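You operate a simulated robot arm through the tools that you are given. There is no shell and no other tool. Be economical: measure what you need, move in short steps, check, and stop when the job is done.

You run a simulated robot arm. Do the job below in one go: nothing can be reset, and whatever is moved stays where it is left.

## Task
Put the oldest jar from the fridge's middle shelf in warming cup 1 and set its slider to 10 h.
Fine: oldest is the lowest week number. Shut the fridge again. Set down upright: what you pick out.

It is judged by the outcome, as a careful person would: the job done as asked, and still so three seconds after it is handed in. It fails if anything else is knocked over, pushed out of place, dropped, spilled or broken.

## Robot
A 6-joint arm with a two-finger parallel gripper on a trunk, on a base that drives. Base frame: it is fixed to the floor where the robot stands at the start and does not move with it; the origin is under the middle of the robot, x ahead of it, y to its left, z up. Lengths are in m, angles in degrees, forces in N, time in s.
With the tool pointing down near the work surface it reaches from about 0.3 to 0.7 m from the robot's upright axis, wherever it stands. Its first joint turns from -166.0 to 166.0 degrees. Places, roughly: fridge door [1, 0.2, 0.8]; slider one [1.1, -0.2, 0.8]; warming cup one [1.2, -0.3, 0.8]. Payload 4.1 kg.
The TCP is the grasp point between the finger pads, 0.023 m short of the fingertips. In the tool frame z runs along the fingers and y along their closing line. Largest opening 0.094 m; finger width 0.038, thickness 0.01; the body of the gripper, 0.054 by 0.096 m, starts 0.039 m behind the TCP.
Orientation is told as [roll, pitch, yaw] about the base's x, y, z axes, in that order, counted from this pose: with the fingers straight down and closing along the base's y, the tool's x points along the base's -x, its y along +y and its z along -z.

## Interface
- The arm moves only by the tool drive_tool. Its arguments are lists of equal length, an entry for each row: "travel": the shift along the tool's x, y, z in units of 25 mm (1.0 is 25 mm), a list of three; "angular": the turn, a rotation vector about the tool's x, y, z in units of 5 degrees (1.0 is 5 degrees), a list of three; "jaw": the gripper command, from -1 (fully open) to 1 (shut), values between in proportion. In form: {"travel": [[tx, ty, tz], ...], "angular": [[wx, wy, wz], ...], "jaw": [jaw, ...]}. A call has 1 to 8 rows; each row shifts and turns the commanded pose from where the row before left it, along the tool's axes as they then stand. A call with a number of a shift or a turn outside -1 to 1 is refused whole. A row lasts 0.2 s, in which the tool goes at most 0.05 m and 8.6 degrees; a call with a longer step from one row to the next is refused whole, and so is a gripper value outside its range. Where a pose cannot be reached the arm comes as near as it can. A force on the tool above 70 N (or 10 N above the force at the start of the call, whichever is more), or a blocked arm, ends the call early, and 0.2 s more pass. The fingers move at their own pace (about 0.045 m/s each) and stop on an object; they squeeze with about 21 N. The grip force told is the motor's: it shows also when the fingers shut on nothing. Time passes only in rows, and 0.2 s behind the last, so rows that do not move let the fingers close. The reply holds the time, the measured pose of the TCP, the force on the tool along the base axes, the opening and the grip force, in the units named above and with some noise, with the torque about the TCP (base axes, N m) and any sound that the robot's microphone picked up.
- Cameras (640 x 400 px; columns grow to the right, rows downward): "scene" is now at [0.0259, 0.154, 1.3209]; the picture's right is [-0.14, -0.99, 0.00], its down [-0.61, 0.08, -0.79] and it looks along [0.78, -0.11, -0.62] (base axes); focal length 248 px, centre (320, 200). "wrist" rides on the gripper at [0.086, 0.016, -0.075] in the tool frame; the picture's right is [-0.18, 0.98, 0.00], its down [-0.58, -0.11, -0.81] and it looks along [-0.79, -0.15, 0.59] (tool axes); focal length 243 px, centre (320, 200).
- snapshot(camera): a new picture of that camera. The clock stands still meanwhile.
- raise_lower(by): slides the trunk up (or, below 0, down) by that many m; the arm and the scene camera ride with it, the base frame stays. It gives what a move gives, with no picture.
- steer(legs): drives the robot by 1 to 6 legs, each [ahead, turn to the left] in m and degrees, along the robot's own axes; the way and the turn of a leg run together, so that a leg with both is an arc; at most 1.5 m and 180 degrees a leg. The arm and the cameras ride along, it lands a little off, and it stops where it bumps. It gives what a move gives.
- turn_head(pan, tilt): turns the head with the scene camera to pan (to the left, within 155 degrees either way) and tilt (down, from -29 to 69), counted from straight ahead of the robot. It gives what a move gives.
- measure_at(camera, pixels): for up to 12 pixels [column, row] of the newest picture of that camera ("zoom" is the newest enlarged one), the place [x, y, z] in the base frame of the surface seen there, good to about 0.003 m. The clock stands still meanwhile.
- enlarge(camera, box): a new picture of the part [left, top, right, bottom] of that camera's present view, enlarged. The clock stands still meanwhile.
- sign_off(): hands the job in; it is judged then, once.

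Work in short steps. Measure before you move; look again where a grasp or a placing could have gone wrong, and mend it. You have 80 turns and 68 pictures in all, those below and enlarged ones among them. Open the gripper and draw the arm clear of the work before you hand the job in, unless the task says otherwise; then end with one line.

The tools are called after "Call:" by a JSON object that holds its "method" and its "body". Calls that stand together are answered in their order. drive_tool: Moves the arm, as the interface text tells. Its arguments: {"type":"object","properties":{"travel":{"type":"array","items":{"type":"array","items":{"type":"number"}}},"angular":{"type":"array","items":{"type":"array","items":{"type":"number"}}},"jaw":{"type":"array","items":{"type":"number"}}},"required":["travel","angular","jaw"]} The other tools are called the same way: raise_lower (by) slides the trunk up or down; steer (legs) drives the base; turn_head (pan, tilt) turns the head that bears the scene camera; snapshot (camera) takes a picture; measure_at (camera, pixels) gives the place of the surface under pixels of a picture; enlarge (camera, box) takes an enlarged picture of a part of a camera's view; sign_off () hands the job in.

At the start:

```text
time_s: 0.0
position: [0.3567, 0.0682, 1.005]
ee_rot: [0.0, 0.0, 0.0]
wrist_force: [-1.1, -0.4, 0.6]
moment: [-0.01, 0.02, -0.02]
width: 0.0943
grasp_force: 0.0
trunk travel left (down, up): [-0.275, 0.315]
robot x, y, heading: [0.0026, -0.0012, 0.1]
head pan, tilt: [-7.8, 38.1]
```

scene: 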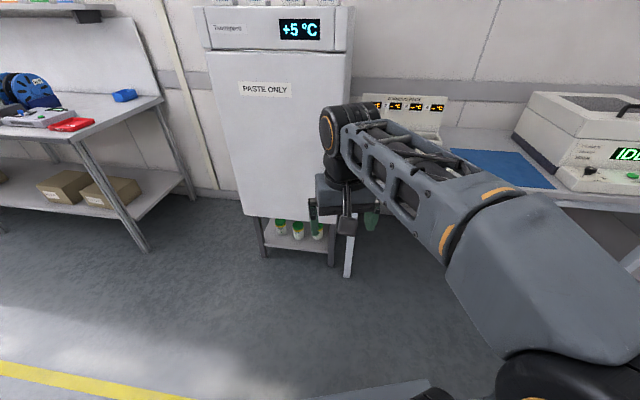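
wrist: 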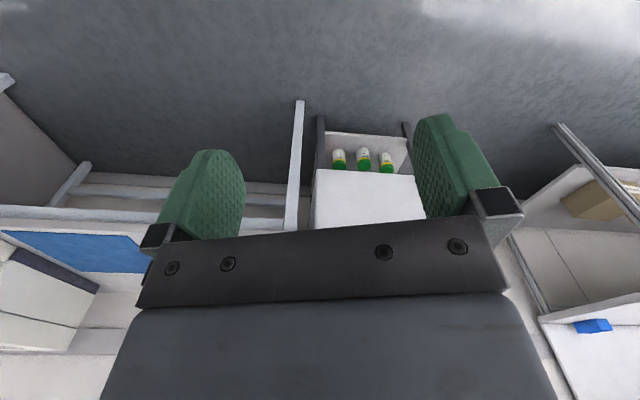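

The fridge is at around pixel (280,130), with the arm hiding the warming unit. I enlarge both areas to find the handle and measure.

Call:
{"method": "enlarge", "body": {"camera": "scene", "box": [190, 0, 370, 280]}}

Call:
{"method": "measure_at", "body": {"camera": "scene", "pixels": [[208, 50], [350, 52], [245, 215], [335, 220], [220, 130], [400, 110], [500, 170], [205, 10], [350, 8], [215, 60], [348, 275], [265, 250]]}}

```text
1.43 times, centred on (280, 140) of scene
```

zoom: 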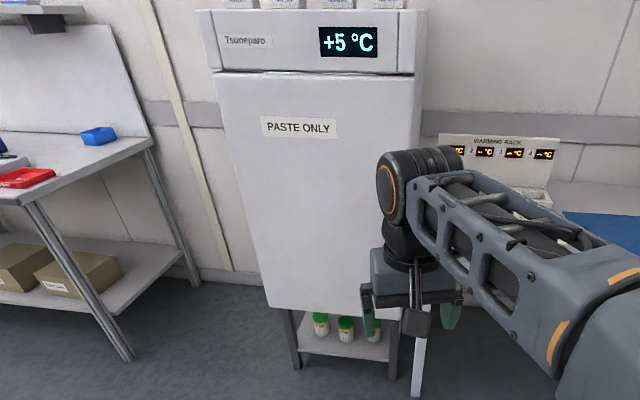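

```text
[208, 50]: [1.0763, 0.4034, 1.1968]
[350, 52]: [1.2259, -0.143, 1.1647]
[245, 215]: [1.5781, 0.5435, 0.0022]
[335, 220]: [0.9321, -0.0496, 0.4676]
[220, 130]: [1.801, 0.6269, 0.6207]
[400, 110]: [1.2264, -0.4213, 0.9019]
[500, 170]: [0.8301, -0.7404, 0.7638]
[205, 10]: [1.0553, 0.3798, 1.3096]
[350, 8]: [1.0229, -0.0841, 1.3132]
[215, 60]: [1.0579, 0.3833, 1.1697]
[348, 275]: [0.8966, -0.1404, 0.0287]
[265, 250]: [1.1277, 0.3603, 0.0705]
```

No handle is visible on the door; the arm may hide its right edge. I move the arm to the right (base -y) to clear the view.

Call:
{"method": "drive_tool", "body": {"travel": [[0, -1, 0], [0, -1, 0], [0, -1, 0], [0, -1, 0], [0, -1, 0], [0, -1, 0], [0, -1, 0], [0, -1, 0]], "angular": [[0, 0, 0], [0, 0, 0], [0, 0, 0], [0, 0, 0], [0, 0, 0], [0, 0, 0], [0, 0, 0], [0, 0, 0]], "jaw": [-1, -1, -1, -1, -1, -1, -1, -1]}}

Call:
{"method": "snapshot", "body": {"camera": "scene"}}

```text
time_s: 1.8
position: [0.3562, -0.1345, 1.0045]
ee_rot: [0.0, 0.0, 0.0]
wrist_force: [0.5, 0.4, 0.2]
moment: [-0.02, -0.01, -0.01]
width: 0.0939
grasp_force: 0.0
trunk travel left (down, up): [-0.275, 0.315]
robot x, y, heading: [0.0036, -0.0023, -0.0]
head pan, tilt: [-7.8, 38.1]
```

```text
64 pictures are left
```

scene: 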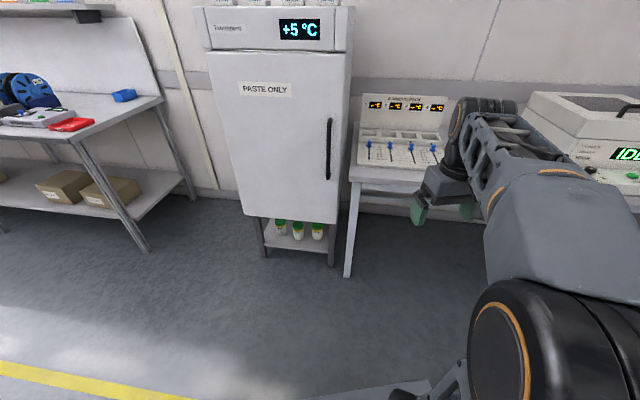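

The handle now shows at (329,150) on the right door edge, and the warming rack at (400,130). I enlarge both and measure.

Call:
{"method": "enlarge", "body": {"camera": "scene", "box": [340, 85, 470, 195]}}

Call:
{"method": "measure_at", "body": {"camera": "zoom", "pixels": [[100, 80], [180, 80], [260, 80], [340, 80], [100, 150], [180, 150], [260, 150], [340, 150], [100, 230], [180, 230], [260, 230], [340, 230]]}}

Call:
{"method": "measure_at", "body": {"camera": "scene", "pixels": [[330, 122], [329, 150], [327, 176], [318, 150], [338, 150], [344, 150], [245, 210], [335, 220], [345, 60], [215, 60], [335, 30], [340, 200]]}}

```text
3.64 times, centred on (405, 140) of scene
```

zoom: 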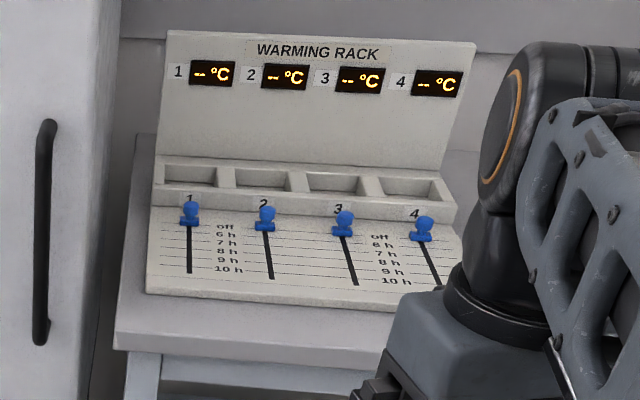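

```text
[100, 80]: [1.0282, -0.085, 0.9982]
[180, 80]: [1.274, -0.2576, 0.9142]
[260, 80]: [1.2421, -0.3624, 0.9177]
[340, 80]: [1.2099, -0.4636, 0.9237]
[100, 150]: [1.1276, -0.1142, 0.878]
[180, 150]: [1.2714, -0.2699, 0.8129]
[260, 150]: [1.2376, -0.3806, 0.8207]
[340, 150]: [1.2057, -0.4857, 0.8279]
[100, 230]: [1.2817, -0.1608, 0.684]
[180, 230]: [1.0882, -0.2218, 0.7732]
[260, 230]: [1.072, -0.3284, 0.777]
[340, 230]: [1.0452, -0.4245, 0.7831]
```

```text
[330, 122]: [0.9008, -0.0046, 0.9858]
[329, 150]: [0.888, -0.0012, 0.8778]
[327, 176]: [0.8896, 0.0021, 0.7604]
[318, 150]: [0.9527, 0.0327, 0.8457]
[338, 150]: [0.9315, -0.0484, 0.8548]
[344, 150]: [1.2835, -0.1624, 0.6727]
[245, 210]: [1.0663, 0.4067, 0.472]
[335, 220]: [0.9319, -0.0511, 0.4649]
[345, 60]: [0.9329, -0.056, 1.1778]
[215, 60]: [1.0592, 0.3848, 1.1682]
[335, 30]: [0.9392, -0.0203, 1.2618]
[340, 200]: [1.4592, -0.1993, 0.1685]
```

The fridge front runs along (0.28,0.96), with its handle bar at about (0.89,0,0.87) and the hinge on the left near (1.06,0.40). I drive to stand square in front of the handle.

Call:
{"method": "steer", "body": {"legs": [[0, 35], [0.32, 0], [0, -51.2]]}}

Call:
{"method": "turn_head", "body": {"pan": 0, "tilt": 35}}

Call:
{"method": "snapshot", "body": {"camera": "scene"}}

```text
time_s: 7.9
position: [0.5635, -0.0444, 1.0056]
ee_rot: [-0.1, -0.1, -16.0]
wrist_force: [0.1, -0.4, -0.3]
moment: [0.01, 0.0, 0.01]
width: 0.0938
grasp_force: 0.2
trunk travel left (down, up): [-0.275, 0.315]
robot x, y, heading: [0.2629, 0.1831, -16.0]
head pan, tilt: [-7.8, 38.1]
```

```text
time_s: 8.6
position: [0.5644, -0.0451, 1.0065]
ee_rot: [-0.1, 0.0, -16.0]
wrist_force: [-0.2, 0.0, 0.2]
moment: [0.0, -0.01, -0.01]
width: 0.0937
grasp_force: 0.1
trunk travel left (down, up): [-0.275, 0.315]
robot x, y, heading: [0.2572, 0.1818, -15.8]
head pan, tilt: [0.0, 35.0]
```

```text
62 pictures are left
```

scene: 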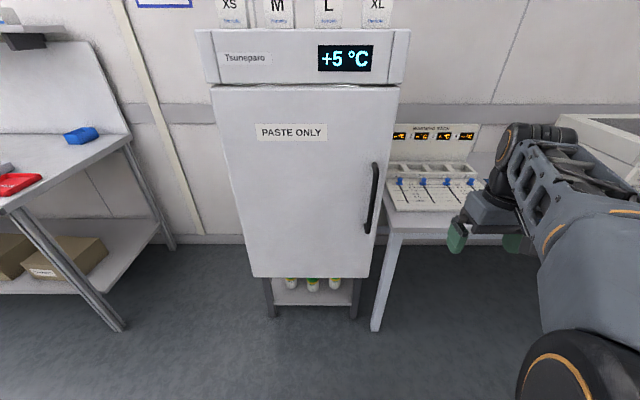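

The handle is now at (372,198). I measure handle, door edges and hinge side again.

Call:
{"method": "enlarge", "body": {"camera": "scene", "box": [330, 140, 420, 250]}}

Call:
{"method": "measure_at", "body": {"camera": "scene", "pixels": [[376, 168], [372, 198], [367, 228], [340, 200], [260, 200], [215, 90], [400, 95], [395, 95], [370, 272], [250, 270], [230, 60], [395, 60]]}}

```text
3.64 times, centred on (375, 195) of scene
```

zoom: 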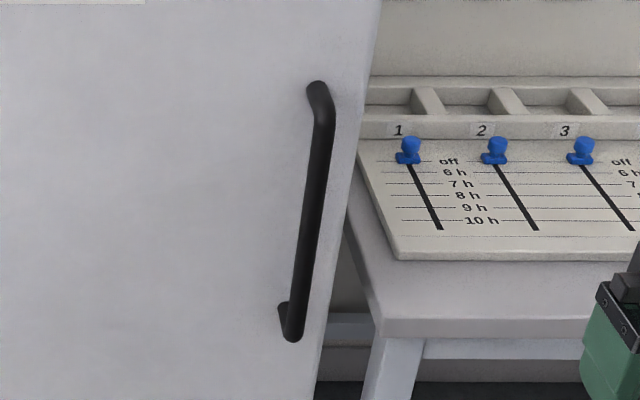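

```text
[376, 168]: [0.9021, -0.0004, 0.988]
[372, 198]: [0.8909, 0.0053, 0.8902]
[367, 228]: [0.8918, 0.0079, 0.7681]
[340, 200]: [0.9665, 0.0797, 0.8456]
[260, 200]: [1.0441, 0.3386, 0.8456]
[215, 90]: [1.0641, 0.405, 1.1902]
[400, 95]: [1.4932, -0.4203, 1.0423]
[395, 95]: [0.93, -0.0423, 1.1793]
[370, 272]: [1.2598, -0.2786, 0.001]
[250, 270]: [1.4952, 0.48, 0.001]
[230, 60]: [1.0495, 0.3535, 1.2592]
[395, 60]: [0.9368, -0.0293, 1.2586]
```

The door faces along a heading of -16.7° and the bar axis is near f=0.861 m. I pitch the tool from pointing down towards horizontal, shifting left to line up with the handle.

Call:
{"method": "drive_tool", "body": {"travel": [[0, 0.7, 0], [0, 0.7, 0], [0, 0.7, 0], [0, 0.7, 0], [0, 0.7, 0], [0, 0.7, 0], [0, 0.7, 0], [0, 0.7, 0]], "angular": [[0, -1, 0], [0, -1, 0], [0, -1, 0], [0, -1, 0], [0, -1, 0], [0, -1, 0], [0, -1, 0], [0, -1, 0]], "jaw": [-1, -1, -1, -1, -1, -1, -1, -1]}}

Call:
{"method": "drive_tool", "body": {"travel": [[0, 0, 0], [0, 0, 0], [0, 0, 0], [0, 0, 0], [0, 0, 0], [0, 0, 0], [0, 0, 0], [0, 0, 0]], "angular": [[0, -1, 0], [0, -1, 0], [0, -1, 0], [0, -1, 0], [0, -1, 0], [0, -1, 0], [0, -1, 0], [0, -1, 0]], "jaw": [-1, -1, -1, -1, -1, -1, -1, -1]}}

Call:
{"method": "drive_tool", "body": {"travel": [[0, 0, 0], [0, 0, 0], [0.5, 0, 0], [1, 0, 0], [1, 0, 0], [1, 0, 0], [1, 0, 0], [0, 0, 0]], "angular": [[0, -1, 0], [0, -1, 0], [0, 0, 0], [0, 0, 0], [0, 0, 0], [0, 0, 0], [0, 0, 0], [0, 0, 0]], "jaw": [-1, -1, -1, -1, -1, -1, -1, -1]}}

Call:
{"method": "snapshot", "body": {"camera": "scene"}}

```text
time_s: 10.6
position: [0.6159, 0.0809, 0.9739]
ee_rot: [-0.4, -34.2, -17.0]
wrist_force: [0.2, 0.0, 0.3]
moment: [-0.01, -0.02, 0.01]
width: 0.0942
grasp_force: 0.0
trunk travel left (down, up): [-0.275, 0.315]
robot x, y, heading: [0.2583, 0.1849, -16.0]
head pan, tilt: [0.0, 35.0]
stopped in row 8: the arm was blocked; the commanded pose is now the measured one
```

```text
time_s: 11.6
position: [0.632, 0.0745, 0.9324]
ee_rot: [-0.8, -45.2, -17.1]
wrist_force: [-0.6, -0.3, -0.2]
moment: [0.0, -0.02, 0.0]
width: 0.0939
grasp_force: 0.1
trunk travel left (down, up): [-0.275, 0.315]
robot x, y, heading: [0.2593, 0.1845, -16.0]
head pan, tilt: [0.0, 35.0]
stopped in row 5: the arm was blocked; the commanded pose is now the measured one
```

```text
time_s: 13.4
position: [0.6339, 0.0721, 0.9102]
ee_rot: [-1.1, -52.7, -16.8]
wrist_force: [0.5, -0.1, -0.8]
moment: [0.0, -0.01, -0.02]
width: 0.0939
grasp_force: 0.2
out of reach, approached as far as the arm can: row 3, 4, 5, 6, 7
trunk travel left (down, up): [-0.275, 0.315]
robot x, y, heading: [0.257, 0.1864, -15.8]
head pan, tilt: [0.0, 35.0]
```

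```text
60 pictures are left
```

scene: 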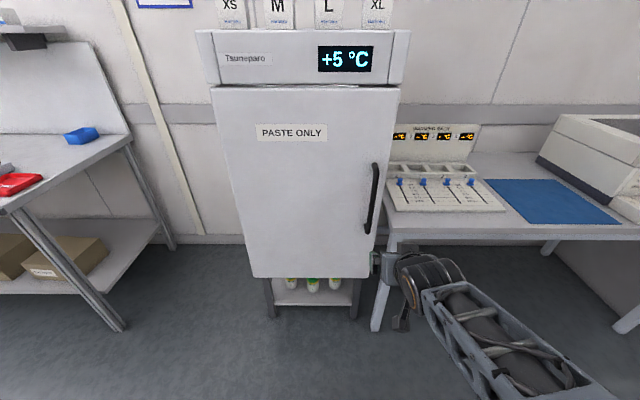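

The arm folded too far while pitching (TCP too close to the trunk). I move the tool forward along the floor direction by 0.1 m and continue pitching.

Call:
{"method": "drive_tool", "body": {"travel": [[-0.6, 0, 0.8], [-0.6, 0, 0.8], [-0.6, 0, 0.8], [-0.6, 0, 0.8]], "angular": [[0, 0, 0], [0, 0, 0], [0, 0, 0], [0, 0, 0]], "jaw": [-1, -1, -1, -1]}}

Call:
{"method": "drive_tool", "body": {"travel": [[0, 0, 0], [0, 0, 0], [0, 0, 0], [0, 0, 0], [0, 0, 0], [0, 0, 0], [0, 0, 0], [0, 0, 0]], "angular": [[0, -1, 0], [0, -1, 0], [0, -1, 0], [0, -1, 0], [0, -1, 0], [0, -1, 0], [0, -1, 0], [0, -0.45, 0]], "jaw": [-1, -1, -1, -1, -1, -1, -1, -1]}}

```text
time_s: 14.4
position: [0.7274, 0.0435, 0.93]
ee_rot: [-0.8, -55.5, -16.8]
wrist_force: [-1.2, -0.3, 0.5]
moment: [0.02, -0.02, 0.01]
width: 0.094
grasp_force: 0.0
trunk travel left (down, up): [-0.275, 0.315]
robot x, y, heading: [0.2576, 0.1866, -15.9]
head pan, tilt: [0.0, 35.0]
```

```text
time_s: 16.2
position: [0.7267, 0.0457, 0.9286]
ee_rot: [-169.3, -87.3, 151.9]
wrist_force: [0.0, -0.6, 0.9]
moment: [-0.04, 0.02, -0.03]
width: 0.094
grasp_force: 0.0
out of reach, approached as far as the arm can: row 2
trunk travel left (down, up): [-0.275, 0.315]
robot x, y, heading: [0.2599, 0.183, -16.0]
head pan, tilt: [0.0, 35.0]
```

The tool is now near horizontal at f=0.683, s=0.252. I drop to z≈0.885, correct pitch, shift 9 mm left, and advance partway (finger tips still just before the bar), then check.

Call:
{"method": "drive_tool", "body": {"travel": [[0.9, 0.2, 0], [0.9, 0.2, 0], [0, 0, 1], [0, 0, 1], [0, 0, 1], [0, 0, 1]], "angular": [[0, 0.5, 0], [0, 0, 0], [0, 0, 0], [0, 0, 0], [0, 0, 0], [0, 0, 0]], "jaw": [-1, -1, -1, -1, -1, -1]}}

Call:
{"method": "snapshot", "body": {"camera": "scene"}}

Call:
{"method": "snapshot", "body": {"camera": "wrist"}}

```text
time_s: 17.6
position: [0.8256, 0.0257, 0.8834]
ee_rot: [-103.5, -89.5, 85.9]
wrist_force: [0.3, -0.6, -1.1]
moment: [0.04, 0.0, 0.01]
width: 0.0939
grasp_force: 0.1
trunk travel left (down, up): [-0.275, 0.315]
robot x, y, heading: [0.2592, 0.1836, -16.4]
head pan, tilt: [0.0, 35.0]
```

```text
59 pictures are left
```

scene: 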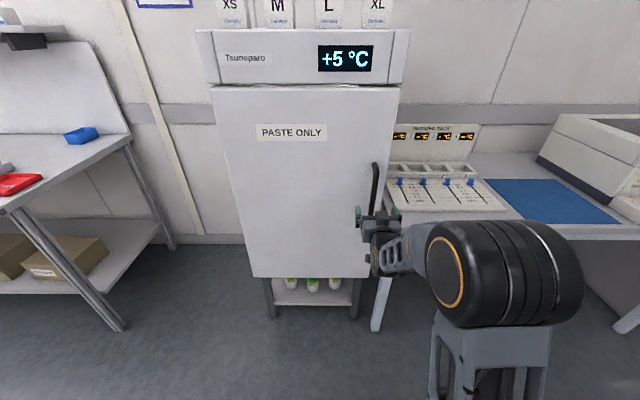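

```text
58 pictures are left
```

wrist: 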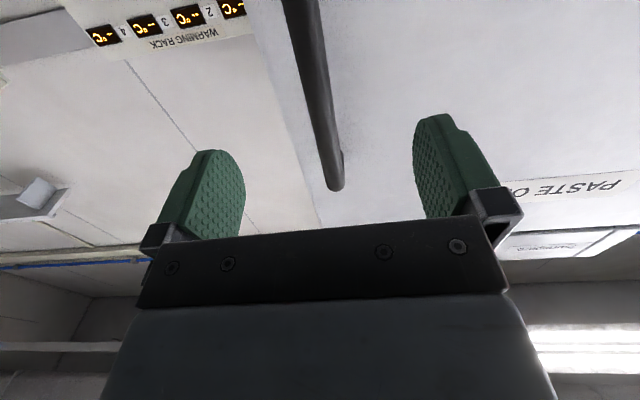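

The wrist view shows the bar centred between the fingers. I advance about 72 mm and close.

Call:
{"method": "drive_tool", "body": {"travel": [[0, 0, 1], [0, 0, 1], [0, 0, 0.9], [0, 0, 0], [0, 0, 0], [0, 0, 0], [0, 0, 0], [0, 0, 0]], "angular": [[0, 0, 0], [0, 0, 0], [0, 0, 0], [0, 0, 0], [0, 0, 0], [0, 0, 0], [0, 0, 0], [0, 0, 0]], "jaw": [-1, -1, -1, -1, 1, 1, 1, 1]}}

```text
time_s: 19.4
position: [0.8944, 0.003, 0.8844]
ee_rot: [-107.4, -89.6, 89.8]
wrist_force: [-1.8, -5.3, 0.0]
moment: [0.52, -0.11, 0.05]
width: 0.0182
grasp_force: 16.0
trunk travel left (down, up): [-0.275, 0.315]
robot x, y, heading: [0.261, 0.1842, -16.2]
head pan, tilt: [0.0, 35.0]
```

The bar is gripped (width 18 mm). I pull along the door arc, 3° per row, turning with the door.

Call:
{"method": "drive_tool", "body": {"travel": [[0, 0.15, -0.9], [0, 0.15, -0.9], [0, 0.15, -0.9], [0, 0.15, -0.9], [0, 0.15, -0.9], [0, 0.15, -0.9], [0, 0.15, -0.9], [0, 0.15, -0.9]], "angular": [[0.6, 0, 0], [0.6, 0, 0], [0.6, 0, 0], [0.6, 0, 0], [0.6, 0, 0], [0.6, 0, 0], [0.6, 0, 0], [0.6, 0, 0]], "jaw": [1, 1, 1, 1, 1, 1, 1, 1]}}

Call:
{"method": "snapshot", "body": {"camera": "scene"}}

```text
time_s: 21.2
position: [0.7503, 0.1122, 0.8829]
ee_rot: [-141.2, -89.5, 99.5]
wrist_force: [-13.3, -11.2, 6.5]
moment: [1.17, -0.43, 0.24]
width: 0.0179
grasp_force: 44.9
trunk travel left (down, up): [-0.275, 0.315]
robot x, y, heading: [0.2614, 0.1828, -16.2]
head pan, tilt: [0.0, 35.0]
```

```text
57 pictures are left
```

scene: 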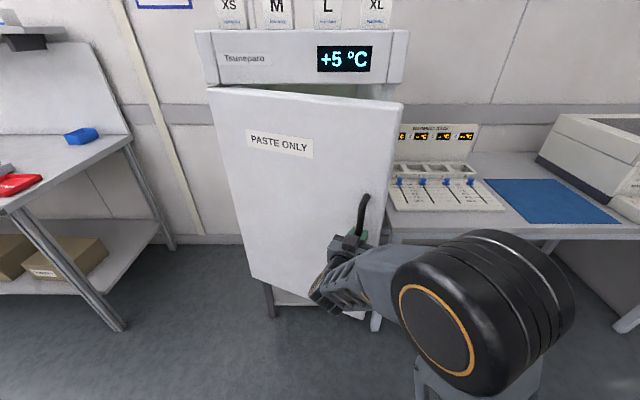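

The door follows well. I continue the arc.

Call:
{"method": "drive_tool", "body": {"travel": [[0, 0.15, -0.9], [0, 0.15, -0.9], [0, 0.15, -0.9], [0, 0.15, -0.9]], "angular": [[0.6, 0, 0], [0.6, 0, 0], [0.6, 0, 0], [0.6, 0, 0]], "jaw": [1, 1, 1, 1]}}

Call:
{"method": "drive_tool", "body": {"travel": [[0, 0.15, -0.9], [0, 0.15, -0.9], [0, 0.15, -0.9], [0, 0.15, -0.9]], "angular": [[0.6, 0, 0], [0.6, 0, 0], [0.6, 0, 0], [0.6, 0, 0]], "jaw": [1, 1, 1, 1]}}

```text
time_s: 22.2
position: [0.697, 0.186, 0.884]
ee_rot: [-151.0, -89.5, 97.3]
wrist_force: [-29.9, -16.5, 3.0]
moment: [0.38, -0.86, 0.15]
width: 0.0177
grasp_force: 44.7
trunk travel left (down, up): [-0.275, 0.315]
robot x, y, heading: [0.2603, 0.1846, -15.9]
head pan, tilt: [0.0, 35.0]
```

```text
time_s: 23.2
position: [0.6603, 0.2725, 0.8836]
ee_rot: [-175.1, -89.4, 109.4]
wrist_force: [-44.6, -13.7, 17.1]
moment: [0.61, 0.21, 0.0]
width: 0.018
grasp_force: 44.8
trunk travel left (down, up): [-0.275, 0.315]
robot x, y, heading: [0.2587, 0.182, -15.8]
head pan, tilt: [0.0, 35.0]
```

Readings fit a circle of radius 0.438 about the hinge at (f 0.92, s 0.693); force says I'm a bit inside the arc, so I use a slightly smaller y and continue.

Call:
{"method": "drive_tool", "body": {"travel": [[0, 0.0, -0.9], [0, 0.05, -0.9], [0, 0.1, -0.9], [0, 0.1, -0.9]], "angular": [[0.6, 0, 0], [0.6, 0, 0], [0.6, 0, 0], [0.6, 0, 0]], "jaw": [1, 1, 1, 1]}}

Call:
{"method": "drive_tool", "body": {"travel": [[0, 0.1, -0.9], [0, 0.1, -0.9], [0, 0.1, -0.9], [0, 0.1, -0.9]], "angular": [[0.6, 0, 0], [0.6, 0, 0], [0.6, 0, 0], [0.6, 0, 0]], "jaw": [1, 1, 1, 1]}}

Call:
{"method": "snapshot", "body": {"camera": "scene"}}

```text
time_s: 24.2
position: [0.6446, 0.3445, 0.8744]
ee_rot: [157.7, -89.5, 124.8]
wrist_force: [3.7, 0.1, 48.1]
moment: [-0.27, 1.05, -0.06]
width: 0.0179
grasp_force: 45.1
out of reach, approached as far as the arm can: row 4
trunk travel left (down, up): [-0.275, 0.315]
robot x, y, heading: [0.2611, 0.181, -16.1]
head pan, tilt: [0.0, 35.0]
```

```text
time_s: 24.7
position: [0.6446, 0.3405, 0.8523]
ee_rot: [167.2, -89.1, 111.2]
wrist_force: [-17.2, -3.6, 24.8]
moment: [-0.14, 1.26, -0.16]
width: 0.0181
grasp_force: 45.1
out of reach, approached as far as the arm can: row 1, 2
trunk travel left (down, up): [-0.275, 0.315]
robot x, y, heading: [0.2577, 0.1847, -16.1]
head pan, tilt: [0.0, 35.0]
stopped in row 2: the force on the tool passed its limit (the readings are from after the stop); the commanded pose is now the measured one
```

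```text
56 pictures are left
```

scene: 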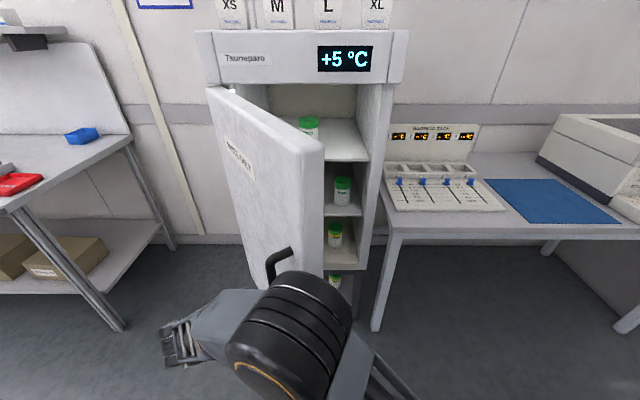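

The door is about 58° open, arm at its reach limit. I open the gripper and back off the bar along the tool's -z.

Call:
{"method": "drive_tool", "body": {"travel": [[0, 0, 0], [0, 0, 0], [0, 0, 0], [0, 0, 0], [0, 0, 0]], "angular": [[0, 0, 0], [0, 0, 0], [0, 0, 0], [0, 0, 0], [0, 0, 0]], "jaw": [-1, -1, -1, -1, -1]}}

Call:
{"method": "drive_tool", "body": {"travel": [[0, 0, -0.5], [0, 0, -0.5], [0, 0, -0.5], [0, 0, -0.5]], "angular": [[0, 0, 0], [0, 0, 0], [0, 0, 0], [0, 0, 0]], "jaw": [-1, -1, -1, -1]}}

Call:
{"method": "snapshot", "body": {"camera": "wrist"}}

```text
time_s: 25.9
position: [0.6479, 0.3422, 0.8499]
ee_rot: [169.9, -89.3, 108.7]
wrist_force: [0.7, -0.7, -0.4]
moment: [0.02, 0.03, -0.02]
width: 0.0943
grasp_force: 0.1
trunk travel left (down, up): [-0.275, 0.315]
robot x, y, heading: [0.2613, 0.1814, -15.9]
head pan, tilt: [0.0, 35.0]
```

```text
time_s: 26.9
position: [0.6463, 0.3403, 0.8496]
ee_rot: [170.3, -89.2, 108.5]
wrist_force: [0.0, -0.8, -0.1]
moment: [0.04, 0.01, 0.0]
width: 0.0941
grasp_force: 0.1
out of reach, approached as far as the arm can: row 1, 2, 3, 4
trunk travel left (down, up): [-0.275, 0.315]
robot x, y, heading: [0.2579, 0.1815, -15.9]
head pan, tilt: [0.0, 35.0]
```

```text
55 pictures are left
```

wrist: 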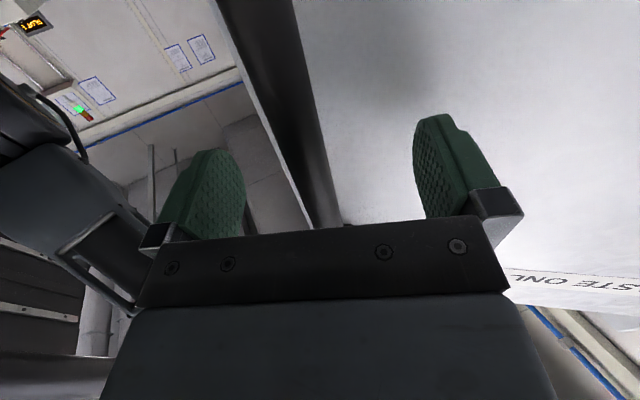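

The -z retreat is out of reach, but the open fingers straddle the bar freely, so sliding the trunk down 0.17 m will take the gripper off the bar's lower end.

Call:
{"method": "raise_lower", "body": {"by": -0.17}}

Call:
{"method": "snapshot", "body": {"camera": "wrist"}}

Call:
{"method": "snapshot", "body": {"camera": "scene"}}

```text
time_s: 28.8
position: [0.6484, 0.3417, 0.6797]
ee_rot: [169.9, -89.3, 108.9]
wrist_force: [0.2, -0.5, 0.3]
moment: [-0.01, 0.03, -0.01]
width: 0.0938
grasp_force: 0.1
trunk travel left (down, up): [-0.105, 0.485]
robot x, y, heading: [0.2589, 0.1831, -15.7]
head pan, tilt: [0.0, 35.0]
```

```text
54 pictures are left
```

wrist: 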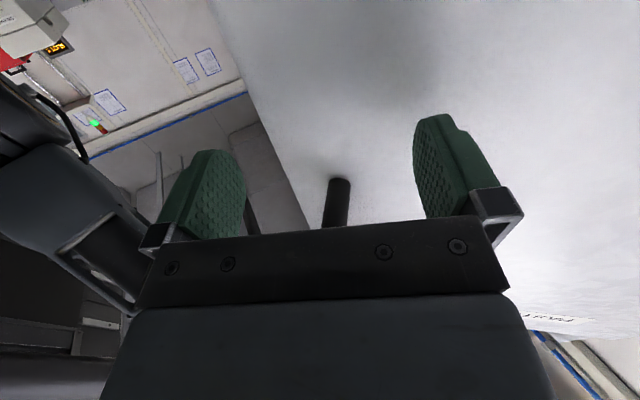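

```text
53 pictures are left
```

scene: 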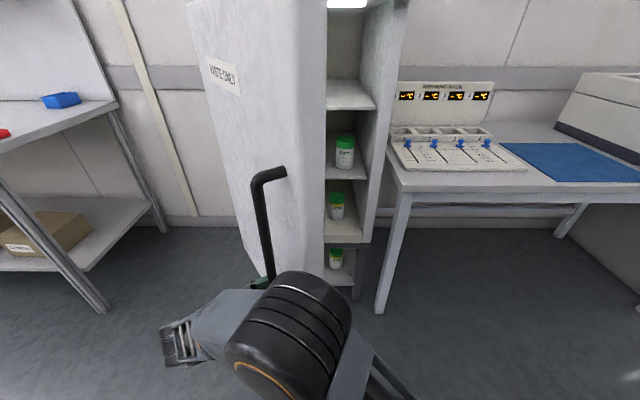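

The gripper is now below the bar end (lower post at (338,200) in the wrist view). I back the robot away and shift it left to re-grip the handle from a better stance for opening past 90°.

Call:
{"method": "steer", "body": {"legs": [[-0.3, 0], [0, 88], [0.255, 0], [0, -88.7]]}}

Call:
{"method": "snapshot", "body": {"camera": "scene"}}

```text
time_s: 39.9
position: [0.4189, 0.6914, 0.6793]
ee_rot: [172.5, -89.3, 109.1]
wrist_force: [0.1, -0.3, 0.5]
moment: [0.0, 0.03, 0.01]
width: 0.0942
grasp_force: 0.1
trunk travel left (down, up): [-0.105, 0.485]
robot x, y, heading: [0.0408, 0.5095, -12.8]
head pan, tilt: [0.0, 35.0]
```

```text
52 pictures are left
```

scene: 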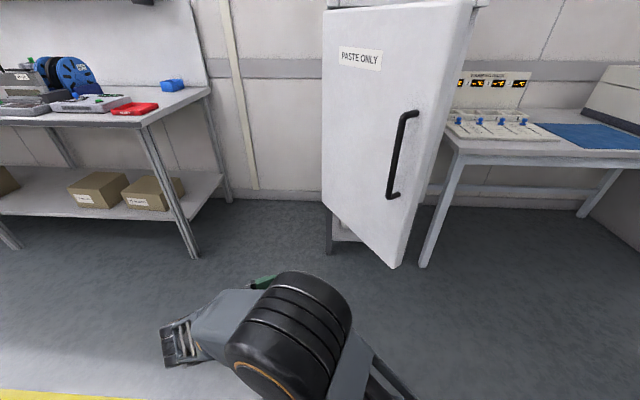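

Raising the trunk back to handle height and measuring the handle and door there (bar now at about (400,155)).

Call:
{"method": "raise_lower", "body": {"by": 0.19}}

Call:
{"method": "measure_at", "body": {"camera": "scene", "pixels": [[402, 135], [398, 155], [393, 180], [370, 150], [340, 150], [430, 150], [395, 260]]}}

```text
time_s: 42.0
position: [0.421, 0.6913, 0.8688]
ee_rot: [172.6, -89.4, 109.1]
wrist_force: [0.0, 0.4, -0.3]
moment: [0.01, -0.01, 0.02]
width: 0.0939
grasp_force: 0.0
trunk travel left (down, up): [-0.295, 0.295]
robot x, y, heading: [0.0404, 0.514, -13.0]
head pan, tilt: [0.0, 35.0]
```

```text
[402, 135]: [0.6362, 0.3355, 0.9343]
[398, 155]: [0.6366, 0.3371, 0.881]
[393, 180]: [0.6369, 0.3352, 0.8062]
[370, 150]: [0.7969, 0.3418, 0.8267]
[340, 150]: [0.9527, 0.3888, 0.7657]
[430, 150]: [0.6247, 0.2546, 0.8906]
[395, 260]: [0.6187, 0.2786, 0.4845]
```

Bar axis is near (0.645,0.334). I turn the tool to heading -60° and advance along it in two calls, stopping 0.1 m short for a check.

Call:
{"method": "drive_tool", "body": {"travel": [[0, 0, 0], [0, 0, 0], [0, 0, 0], [0, 0, 0], [0, 0.3, 1], [0, 0.3, 1], [0, 0, 1], [0, 0, 1]], "angular": [[-0.9, 0, 0], [-0.9, 0, 0], [-0.9, 0, 0], [-0.9, 0, 0], [0, 0, 0], [0, 0, 0], [0, 0, 0], [0, 0, 0]], "jaw": [-0.28, -0.28, -0.28, -0.28, -0.28, -0.28, -0.28, -0.28]}}

Call:
{"method": "drive_tool", "body": {"travel": [[0, 0, 1], [0, 0, 1], [0, 0, 1], [0, 0, 1], [0, 0, 1], [0, 0, 1], [0, 0, 1], [0, 0, 1]], "angular": [[0, 0, 0], [0, 0, 0], [0, 0, 0], [0, 0, 0], [0, 0, 0], [0, 0, 0], [0, 0, 0], [0, 0, 0]], "jaw": [-0.28, -0.28, -0.28, -0.28, -0.28, -0.28, -0.28, -0.28]}}

Call:
{"method": "snapshot", "body": {"camera": "wrist"}}

```text
time_s: 43.8
position: [0.4808, 0.6123, 0.8708]
ee_rot: [-169.9, -89.1, 109.3]
wrist_force: [-0.4, 0.2, -0.8]
moment: [0.01, 0.03, -0.01]
width: 0.0602
grasp_force: 0.1
trunk travel left (down, up): [-0.295, 0.295]
robot x, y, heading: [0.038, 0.5097, -13.0]
head pan, tilt: [0.0, 35.0]
```

```text
time_s: 45.6
position: [0.5826, 0.438, 0.8757]
ee_rot: [-170.5, -89.3, 110.2]
wrist_force: [0.0, -0.1, 0.0]
moment: [0.03, 0.0, -0.03]
width: 0.06
grasp_force: 0.2
trunk travel left (down, up): [-0.295, 0.295]
robot x, y, heading: [0.0389, 0.506, -13.2]
head pan, tilt: [0.0, 35.0]
```

```text
51 pictures are left
```

wrist: 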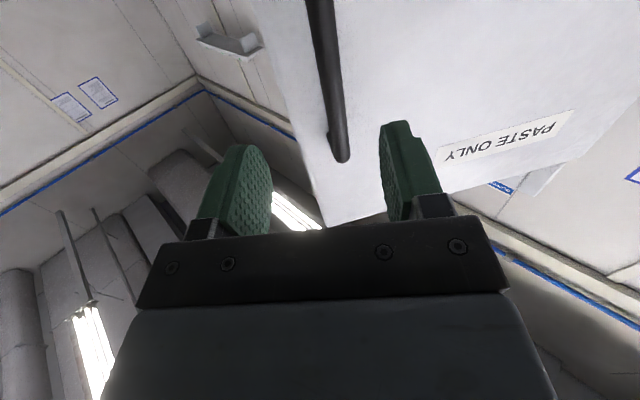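

Bar is centred between the fingers; 0.12 m to go. I advance and close.

Call:
{"method": "drive_tool", "body": {"travel": [[0, 0, 1], [0, 0, 1], [0, 0, 1], [0, 0, 1], [0, 0, 0.7], [0, 0, 0], [0, 0, 0], [0, 0, 0]], "angular": [[0, 0, 0], [0, 0, 0], [0, 0, 0], [0, 0, 0], [0, 0, 0], [0, 0, 0], [0, 0, 0], [0, 0, 0]], "jaw": [-0.28, -0.28, -0.28, -0.28, -0.28, 1, 1, 1]}}

```text
time_s: 47.4
position: [0.6443, 0.3393, 0.8755]
ee_rot: [-169.8, -89.1, 110.0]
wrist_force: [45.3, 6.9, 4.6]
moment: [0.58, -0.28, 0.04]
width: 0.018
grasp_force: 33.4
trunk travel left (down, up): [-0.295, 0.295]
robot x, y, heading: [0.0384, 0.5124, -12.7]
head pan, tilt: [0.0, 35.0]
```

Gripped. Continue the opening arc with 3° rows, tool turning with the door.

Call:
{"method": "drive_tool", "body": {"travel": [[0, 0.37, -0.84], [0, 0.37, -0.84], [0, 0.37, -0.84], [0, 0.37, -0.84]], "angular": [[0.6, 0, 0], [0.6, 0, 0], [0.6, 0, 0], [0.6, 0, 0]], "jaw": [1, 1, 1, 1]}}

Call:
{"method": "drive_tool", "body": {"travel": [[0, 0.37, -0.84], [0, 0.37, -0.84], [0, 0.37, -0.84], [0, 0.37, -0.84]], "angular": [[0.6, 0, 0], [0.6, 0, 0], [0.6, 0, 0], [0.6, 0, 0]], "jaw": [1, 1, 1, 1]}}

```text
time_s: 48.4
position: [0.6393, 0.4298, 0.8738]
ee_rot: [176.1, -88.9, 111.8]
wrist_force: [36.8, -1.3, 23.6]
moment: [-0.28, 0.32, 0.21]
width: 0.0178
grasp_force: 45.5
trunk travel left (down, up): [-0.295, 0.295]
robot x, y, heading: [0.0394, 0.5149, -13.3]
head pan, tilt: [0.0, 35.0]
```

```text
time_s: 49.4
position: [0.6527, 0.5163, 0.8753]
ee_rot: [163.4, -88.9, 112.4]
wrist_force: [14.1, -2.0, 29.1]
moment: [-1.11, 1.14, 0.29]
width: 0.0177
grasp_force: 44.8
trunk travel left (down, up): [-0.295, 0.295]
robot x, y, heading: [0.0398, 0.5144, -13.0]
head pan, tilt: [0.0, 35.0]
```

Door is at about 80°. Six more rows for roughly 98°.

Call:
{"method": "drive_tool", "body": {"travel": [[0, 0.37, -0.84], [0, 0.37, -0.84], [0, 0.37, -0.84]], "angular": [[0.6, 0, 0], [0.6, 0, 0], [0.6, 0, 0]], "jaw": [1, 1, 1]}}

Call:
{"method": "drive_tool", "body": {"travel": [[0, 0.37, -0.84], [0, 0.37, -0.84], [0, 0.37, -0.84], [0, 0.37, -0.84]], "angular": [[0.6, 0, 0], [0.6, 0, 0], [0.6, 0, 0], [0.6, 0, 0]], "jaw": [1, 1, 1, 1]}}

Call:
{"method": "snapshot", "body": {"camera": "scene"}}

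```text
time_s: 50.2
position: [0.6726, 0.5772, 0.8738]
ee_rot: [141.7, -89.3, 125.2]
wrist_force: [-24.6, 10.2, 24.9]
moment: [-0.98, 1.96, 0.16]
width: 0.0176
grasp_force: 44.8
out of reach, approached as far as the arm can: row 3
trunk travel left (down, up): [-0.295, 0.295]
robot x, y, heading: [0.0389, 0.5162, -12.9]
head pan, tilt: [0.0, 35.0]
```

```text
time_s: 51.2
position: [0.6696, 0.57, 0.8747]
ee_rot: [130.0, -89.4, 135.9]
wrist_force: [-30.7, 12.5, 19.4]
moment: [0.01, 1.99, -0.02]
width: 0.0176
grasp_force: 45.4
out of reach, approached as far as the arm can: row 1, 2, 3, 4
trunk travel left (down, up): [-0.295, 0.295]
robot x, y, heading: [0.0392, 0.5127, -12.7]
head pan, tilt: [0.0, 35.0]
stopped in row 4: the force on the tool passed its limit (the readings are from after the stop); the commanded pose is now the measured one
```

```text
50 pictures are left
```

scene: 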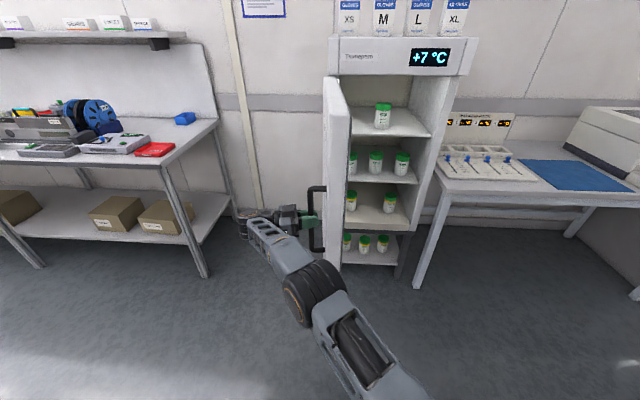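

The door is ~88° open; the middle shelf holds three jars at (352,162), (375,162), (401,162). I release the handle, slide down off the bar, and zoom in on the jars.

Call:
{"method": "drive_tool", "body": {"travel": [[0, 0, 0], [0, 0, 0], [0, 0, 0], [0, 0, 0], [0, 0, 0]], "angular": [[0, 0, 0], [0, 0, 0], [0, 0, 0], [0, 0, 0], [0, 0, 0]], "jaw": [-1, -1, -1, -1, -1]}}

Call:
{"method": "enlarge", "body": {"camera": "scene", "box": [335, 130, 425, 190]}}

Call:
{"method": "raise_lower", "body": {"by": -0.18}}

Call:
{"method": "snapshot", "body": {"camera": "wrist"}}

Call:
{"method": "snapshot", "body": {"camera": "scene"}}

```text
time_s: 52.4
position: [0.6749, 0.5686, 0.869]
ee_rot: [148.3, -89.4, 117.1]
wrist_force: [0.8, 0.3, 0.1]
moment: [-0.01, -0.01, 0.04]
width: 0.0943
grasp_force: 0.0
trunk travel left (down, up): [-0.295, 0.295]
robot x, y, heading: [0.0395, 0.5122, -12.8]
head pan, tilt: [0.0, 35.0]
```

```text
6.67 times, centred on (380, 160) of scene
```

zoom: 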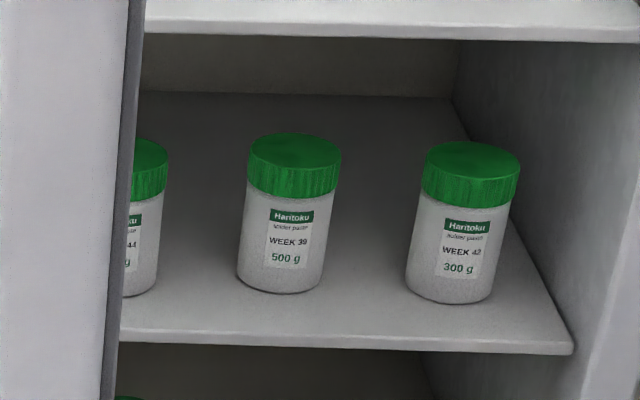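

```text
time_s: 54.4
position: [0.6742, 0.5694, 0.6891]
ee_rot: [147.8, -89.4, 117.7]
wrist_force: [-0.2, 0.3, 0.5]
moment: [0.0, 0.0, -0.06]
width: 0.0937
grasp_force: 0.0
trunk travel left (down, up): [-0.115, 0.475]
robot x, y, heading: [0.0409, 0.5128, -13.2]
head pan, tilt: [0.0, 35.0]
```

```text
48 pictures are left
```

wrist: 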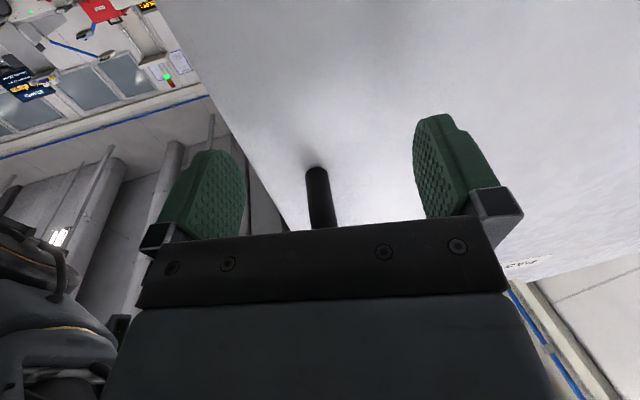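

```text
47 pictures are left
```

scene: 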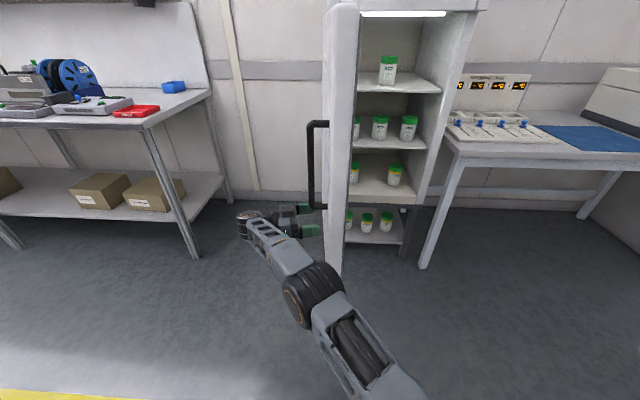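

Labels: week 39 (500 g, middle), 42 (right), left "…44". The target is the middle jar; I measure it and the neighbours.

Call:
{"method": "enlarge", "body": {"camera": "scene", "box": [340, 85, 440, 165]}}

Call:
{"method": "measure_at", "body": {"camera": "scene", "pixels": [[380, 117], [380, 130], [372, 130], [387, 130], [380, 137], [358, 130], [408, 131], [408, 119], [385, 84], [400, 145], [420, 120], [385, 100]]}}

```text
5.00 times, centred on (390, 125) of scene
```

zoom: 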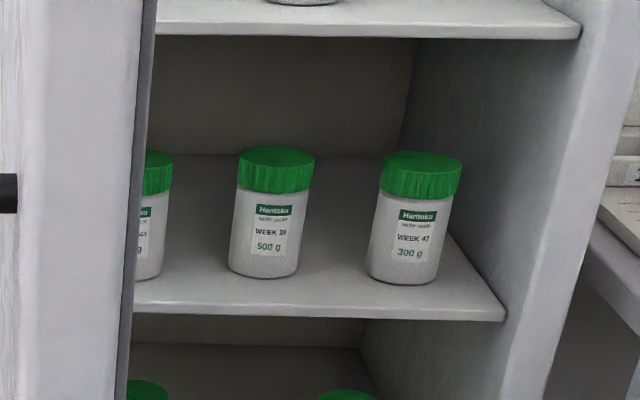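

```text
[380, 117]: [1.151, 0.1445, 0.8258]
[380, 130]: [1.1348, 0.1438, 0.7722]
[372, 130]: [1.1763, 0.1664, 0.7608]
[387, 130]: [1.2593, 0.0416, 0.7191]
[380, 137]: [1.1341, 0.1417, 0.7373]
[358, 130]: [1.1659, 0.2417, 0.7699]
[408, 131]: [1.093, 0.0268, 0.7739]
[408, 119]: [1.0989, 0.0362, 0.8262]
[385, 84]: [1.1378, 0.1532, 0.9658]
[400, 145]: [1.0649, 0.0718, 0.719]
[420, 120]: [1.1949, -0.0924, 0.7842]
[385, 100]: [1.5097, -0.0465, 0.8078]
```

Target jar centre ≈ (1.161,0.130), shelf top z≈0.719, neighbours 0.125 m away. I back the robot off the handle and turn the tool forward.

Call:
{"method": "steer", "body": {"legs": [[-0.16, 0], [0, -3.7]]}}

Call:
{"method": "drive_tool", "body": {"travel": [[0, 0, 0], [0, 0, 0], [0, 0, 0], [0, 0, 0], [0, 0, 0], [0, 0, 0], [0, 0, 0], [0, 0, 0]], "angular": [[-1, 0, 0], [-1, 0, 0], [-1, 0, 0], [-1, 0, 0], [-1, 0, 0], [-1, 0, 0], [-1, 0, 0], [-1, 0, 0]], "jaw": [-1, -1, -1, -1, -1, -1, -1, -1]}}

Call:
{"method": "drive_tool", "body": {"travel": [[0, -0.8, 0], [0, -0.8, 0], [0, -0.8, 0], [0, -0.8, 0], [0, -0.8, 0], [0, -0.8, 0], [0, -0.8, 0], [0, -0.8, 0]], "angular": [[-1, 0, 0], [-1, 0, 0], [-1, 0, 0], [-1, 0, 0], [-1, 0, 0], [-1, 0, 0], [-1, 0, 0], [-0.6, 0, 0]], "jaw": [-1, -1, -1, -1, -1, -1, -1, -1]}}

```text
time_s: 56.2
position: [0.5219, 0.5629, 0.69]
ee_rot: [150.2, -89.4, 111.6]
wrist_force: [0.1, 0.5, -0.8]
moment: [-0.02, 0.0, -0.01]
width: 0.094
grasp_force: 0.2
trunk travel left (down, up): [-0.115, 0.475]
robot x, y, heading: [-0.1184, 0.5485, -16.7]
head pan, tilt: [0.0, 35.0]
```

```text
time_s: 58.0
position: [0.5229, 0.5639, 0.6903]
ee_rot: [-173.5, -89.6, 115.5]
wrist_force: [0.1, 0.3, -0.4]
moment: [0.03, 0.02, 0.02]
width: 0.0942
grasp_force: 0.0
trunk travel left (down, up): [-0.115, 0.475]
robot x, y, heading: [-0.1142, 0.5491, -16.8]
head pan, tilt: [0.0, 35.0]
```

```text
time_s: 59.8
position: [0.4191, 0.4438, 0.6911]
ee_rot: [-129.6, -89.5, 109.6]
wrist_force: [-0.6, -0.3, 0.2]
moment: [0.0, -0.01, 0.0]
width: 0.0942
grasp_force: 0.0
trunk travel left (down, up): [-0.115, 0.475]
robot x, y, heading: [-0.1139, 0.5496, -16.5]
head pan, tilt: [0.0, 35.0]
```

I finish the heading, tilt the tool 30° down, raise the trunk, and drive in front of the fridge opening, to the right of the open door.

Call:
{"method": "drive_tool", "body": {"travel": [[0, -0.4, 0], [0, -0.4, 0], [0, -0.4, 0], [0, -0.4, 0], [0, -0.4, 0], [0, 0, 0], [0, 0, 0]], "angular": [[-0.65, 0, 0], [0, 1, 0], [0, 1, 0], [0, 1, 0], [0, 1, 0], [0, 1, 0], [0, 1, 0]], "jaw": [-1, -1, -1, -1, -1, -1, -1]}}

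Call:
{"method": "raise_lower", "body": {"by": 0.15}}

Call:
{"method": "steer", "body": {"legs": [[0, -20.5], [0.55, 0], [0, 20.5]]}}

Call:
{"method": "snapshot", "body": {"camera": "scene"}}

```text
time_s: 61.4
position: [0.4034, 0.397, 0.6909]
ee_rot: [-0.8, -60.3, -16.1]
wrist_force: [-0.8, 0.1, 0.3]
moment: [-0.02, -0.01, 0.03]
width: 0.0936
grasp_force: 0.0
trunk travel left (down, up): [-0.115, 0.475]
robot x, y, heading: [-0.1154, 0.5485, -16.7]
head pan, tilt: [0.0, 35.0]
```

```text
time_s: 63.2
position: [0.4031, 0.3985, 0.8418]
ee_rot: [-0.9, -60.4, -16.2]
wrist_force: [-0.4, 0.4, 0.2]
moment: [0.04, -0.02, -0.01]
width: 0.0941
grasp_force: 0.0
trunk travel left (down, up): [-0.265, 0.325]
robot x, y, heading: [-0.117, 0.5488, -16.8]
head pan, tilt: [0.0, 35.0]
```

```text
time_s: 68.6
position: [0.8472, 0.0636, 0.8423]
ee_rot: [-1.0, -60.4, -16.1]
wrist_force: [-0.1, 0.6, -0.2]
moment: [0.05, -0.01, -0.03]
width: 0.094
grasp_force: 0.0
trunk travel left (down, up): [-0.265, 0.325]
robot x, y, heading: [0.3301, 0.2163, -16.5]
head pan, tilt: [0.0, 35.0]
```

```text
45 pictures are left
```

scene: 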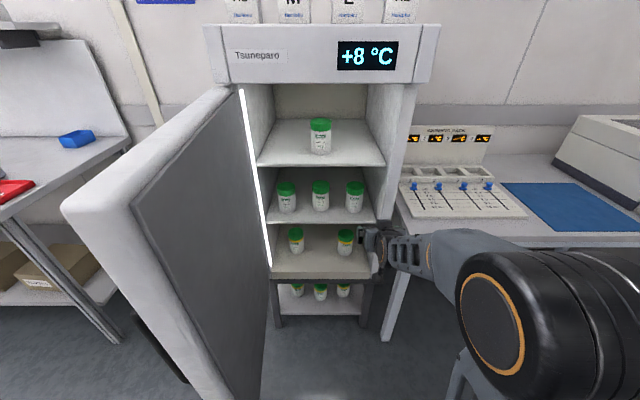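

Good view: three middle-shelf jars at (287,196), (320,196), (355,197). I zoom for the labels and measure jars, shelf edges, and the warming cups.

Call:
{"method": "enlarge", "body": {"camera": "scene", "box": [260, 165, 390, 246]}}

Call:
{"method": "measure_at", "body": {"camera": "zoom", "pixels": [[298, 150], [298, 100], [298, 200], [130, 150], [467, 150], [298, 255], [298, 278], [298, 80], [60, 220], [548, 240], [300, 20], [260, 160]]}}

Call:
{"method": "enlarge", "body": {"camera": "scene", "box": [395, 120, 525, 220]}}

```text
4.92 times, centred on (325, 206) of scene
```

zoom: 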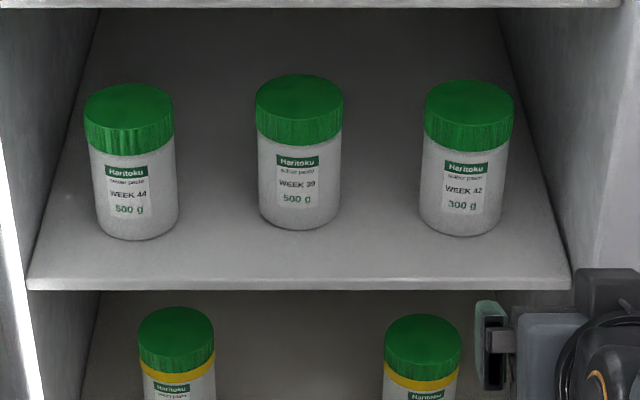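

```text
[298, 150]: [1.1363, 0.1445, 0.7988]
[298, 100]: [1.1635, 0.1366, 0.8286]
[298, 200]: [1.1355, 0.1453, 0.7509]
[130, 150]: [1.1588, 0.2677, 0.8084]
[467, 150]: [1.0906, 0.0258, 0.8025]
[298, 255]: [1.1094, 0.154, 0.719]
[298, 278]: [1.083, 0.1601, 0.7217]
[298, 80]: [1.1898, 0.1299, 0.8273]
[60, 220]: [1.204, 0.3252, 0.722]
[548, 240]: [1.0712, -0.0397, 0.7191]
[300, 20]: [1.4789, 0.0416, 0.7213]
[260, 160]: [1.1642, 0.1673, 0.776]
```

```text
4.00 times, centred on (460, 170) of scene
```

zoom: 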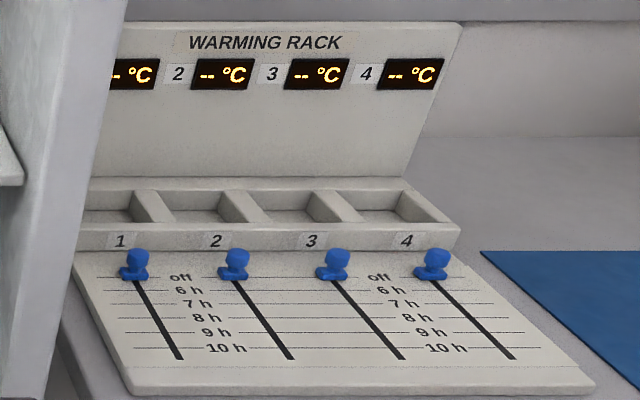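

Target confirmed: week 39 in the middle, centre ≈ (1.164,0.137). I measure cup geometry and slider positions from the zoom.

Call:
{"method": "measure_at", "body": {"camera": "zoom", "pixels": [[195, 193], [195, 214], [195, 228], [195, 245], [148, 206], [240, 206], [285, 214], [285, 228], [137, 258], [130, 274], [178, 357], [137, 284]]}}

Call:
{"method": "measure_at", "body": {"camera": "scene", "pixels": [[388, 160], [398, 110], [370, 140], [320, 162], [320, 150], [375, 200], [255, 160], [225, 340], [70, 210]]}}

```text
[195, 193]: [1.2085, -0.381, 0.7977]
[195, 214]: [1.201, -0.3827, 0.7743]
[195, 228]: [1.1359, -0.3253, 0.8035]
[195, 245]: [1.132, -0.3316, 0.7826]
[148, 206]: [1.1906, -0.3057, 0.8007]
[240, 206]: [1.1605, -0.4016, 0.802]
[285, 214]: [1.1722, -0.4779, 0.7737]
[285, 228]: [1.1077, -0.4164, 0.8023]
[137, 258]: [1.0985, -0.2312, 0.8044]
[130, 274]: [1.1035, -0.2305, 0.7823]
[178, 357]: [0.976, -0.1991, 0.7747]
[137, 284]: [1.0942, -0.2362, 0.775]
```

```text
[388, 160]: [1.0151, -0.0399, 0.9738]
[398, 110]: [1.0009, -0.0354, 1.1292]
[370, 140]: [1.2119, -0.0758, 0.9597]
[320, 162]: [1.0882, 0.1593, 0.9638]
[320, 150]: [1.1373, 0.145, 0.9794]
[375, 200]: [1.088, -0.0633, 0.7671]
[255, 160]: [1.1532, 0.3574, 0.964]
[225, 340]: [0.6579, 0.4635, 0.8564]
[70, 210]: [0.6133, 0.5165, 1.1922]
```

Cup rim z≈0.802, cup ~0.08 m square. I align the tool laterally with the week-39 jar, set the tilt to 20°, and lower to grasp height; then drive forward 0.14 m.

Call:
{"method": "drive_tool", "body": {"travel": [[0, 0.8, 0], [0, 0.8, 0], [0.31, 0.8, 0.11], [0.31, 0.8, 0.11], [0.31, 0.8, 0.11], [0.31, 0.8, 0.11], [0.31, 0.8, 0.11], [0.31, 0.8, 0.11]], "angular": [[0, -1, 0], [0, -1, 0], [0, 0, 0], [0, 0, 0], [0, 0, 0], [0, 0, 0], [0, 0, 0], [0, 0, 0]], "jaw": [-1, -1, -1, -1, -1, -1, -1, -1]}}

Call:
{"method": "steer", "body": {"legs": [[0.14, 0]]}}

Call:
{"method": "snapshot", "body": {"camera": "scene"}}

```text
time_s: 70.4
position: [0.8927, 0.2164, 0.7897]
ee_rot: [-1.4, -70.4, -15.8]
wrist_force: [-0.1, -0.1, 0.8]
moment: [0.0, 0.0, 0.02]
width: 0.0941
grasp_force: 0.1
trunk travel left (down, up): [-0.265, 0.325]
robot x, y, heading: [0.3251, 0.2164, -16.4]
head pan, tilt: [0.0, 35.0]
```

```text
time_s: 71.7
position: [1.0262, 0.1756, 0.7909]
ee_rot: [-1.3, -70.5, -15.8]
wrist_force: [-0.3, -0.1, 0.4]
moment: [-0.01, -0.03, 0.04]
width: 0.094
grasp_force: 0.0
trunk travel left (down, up): [-0.265, 0.325]
robot x, y, heading: [0.4602, 0.1741, -16.7]
head pan, tilt: [0.0, 35.0]
```

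```text
42 pictures are left
```

scene: 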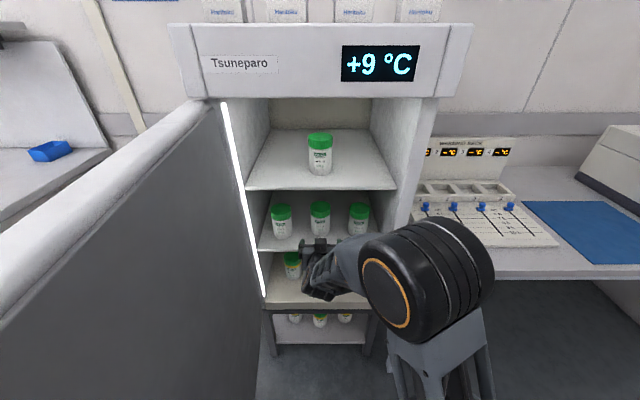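

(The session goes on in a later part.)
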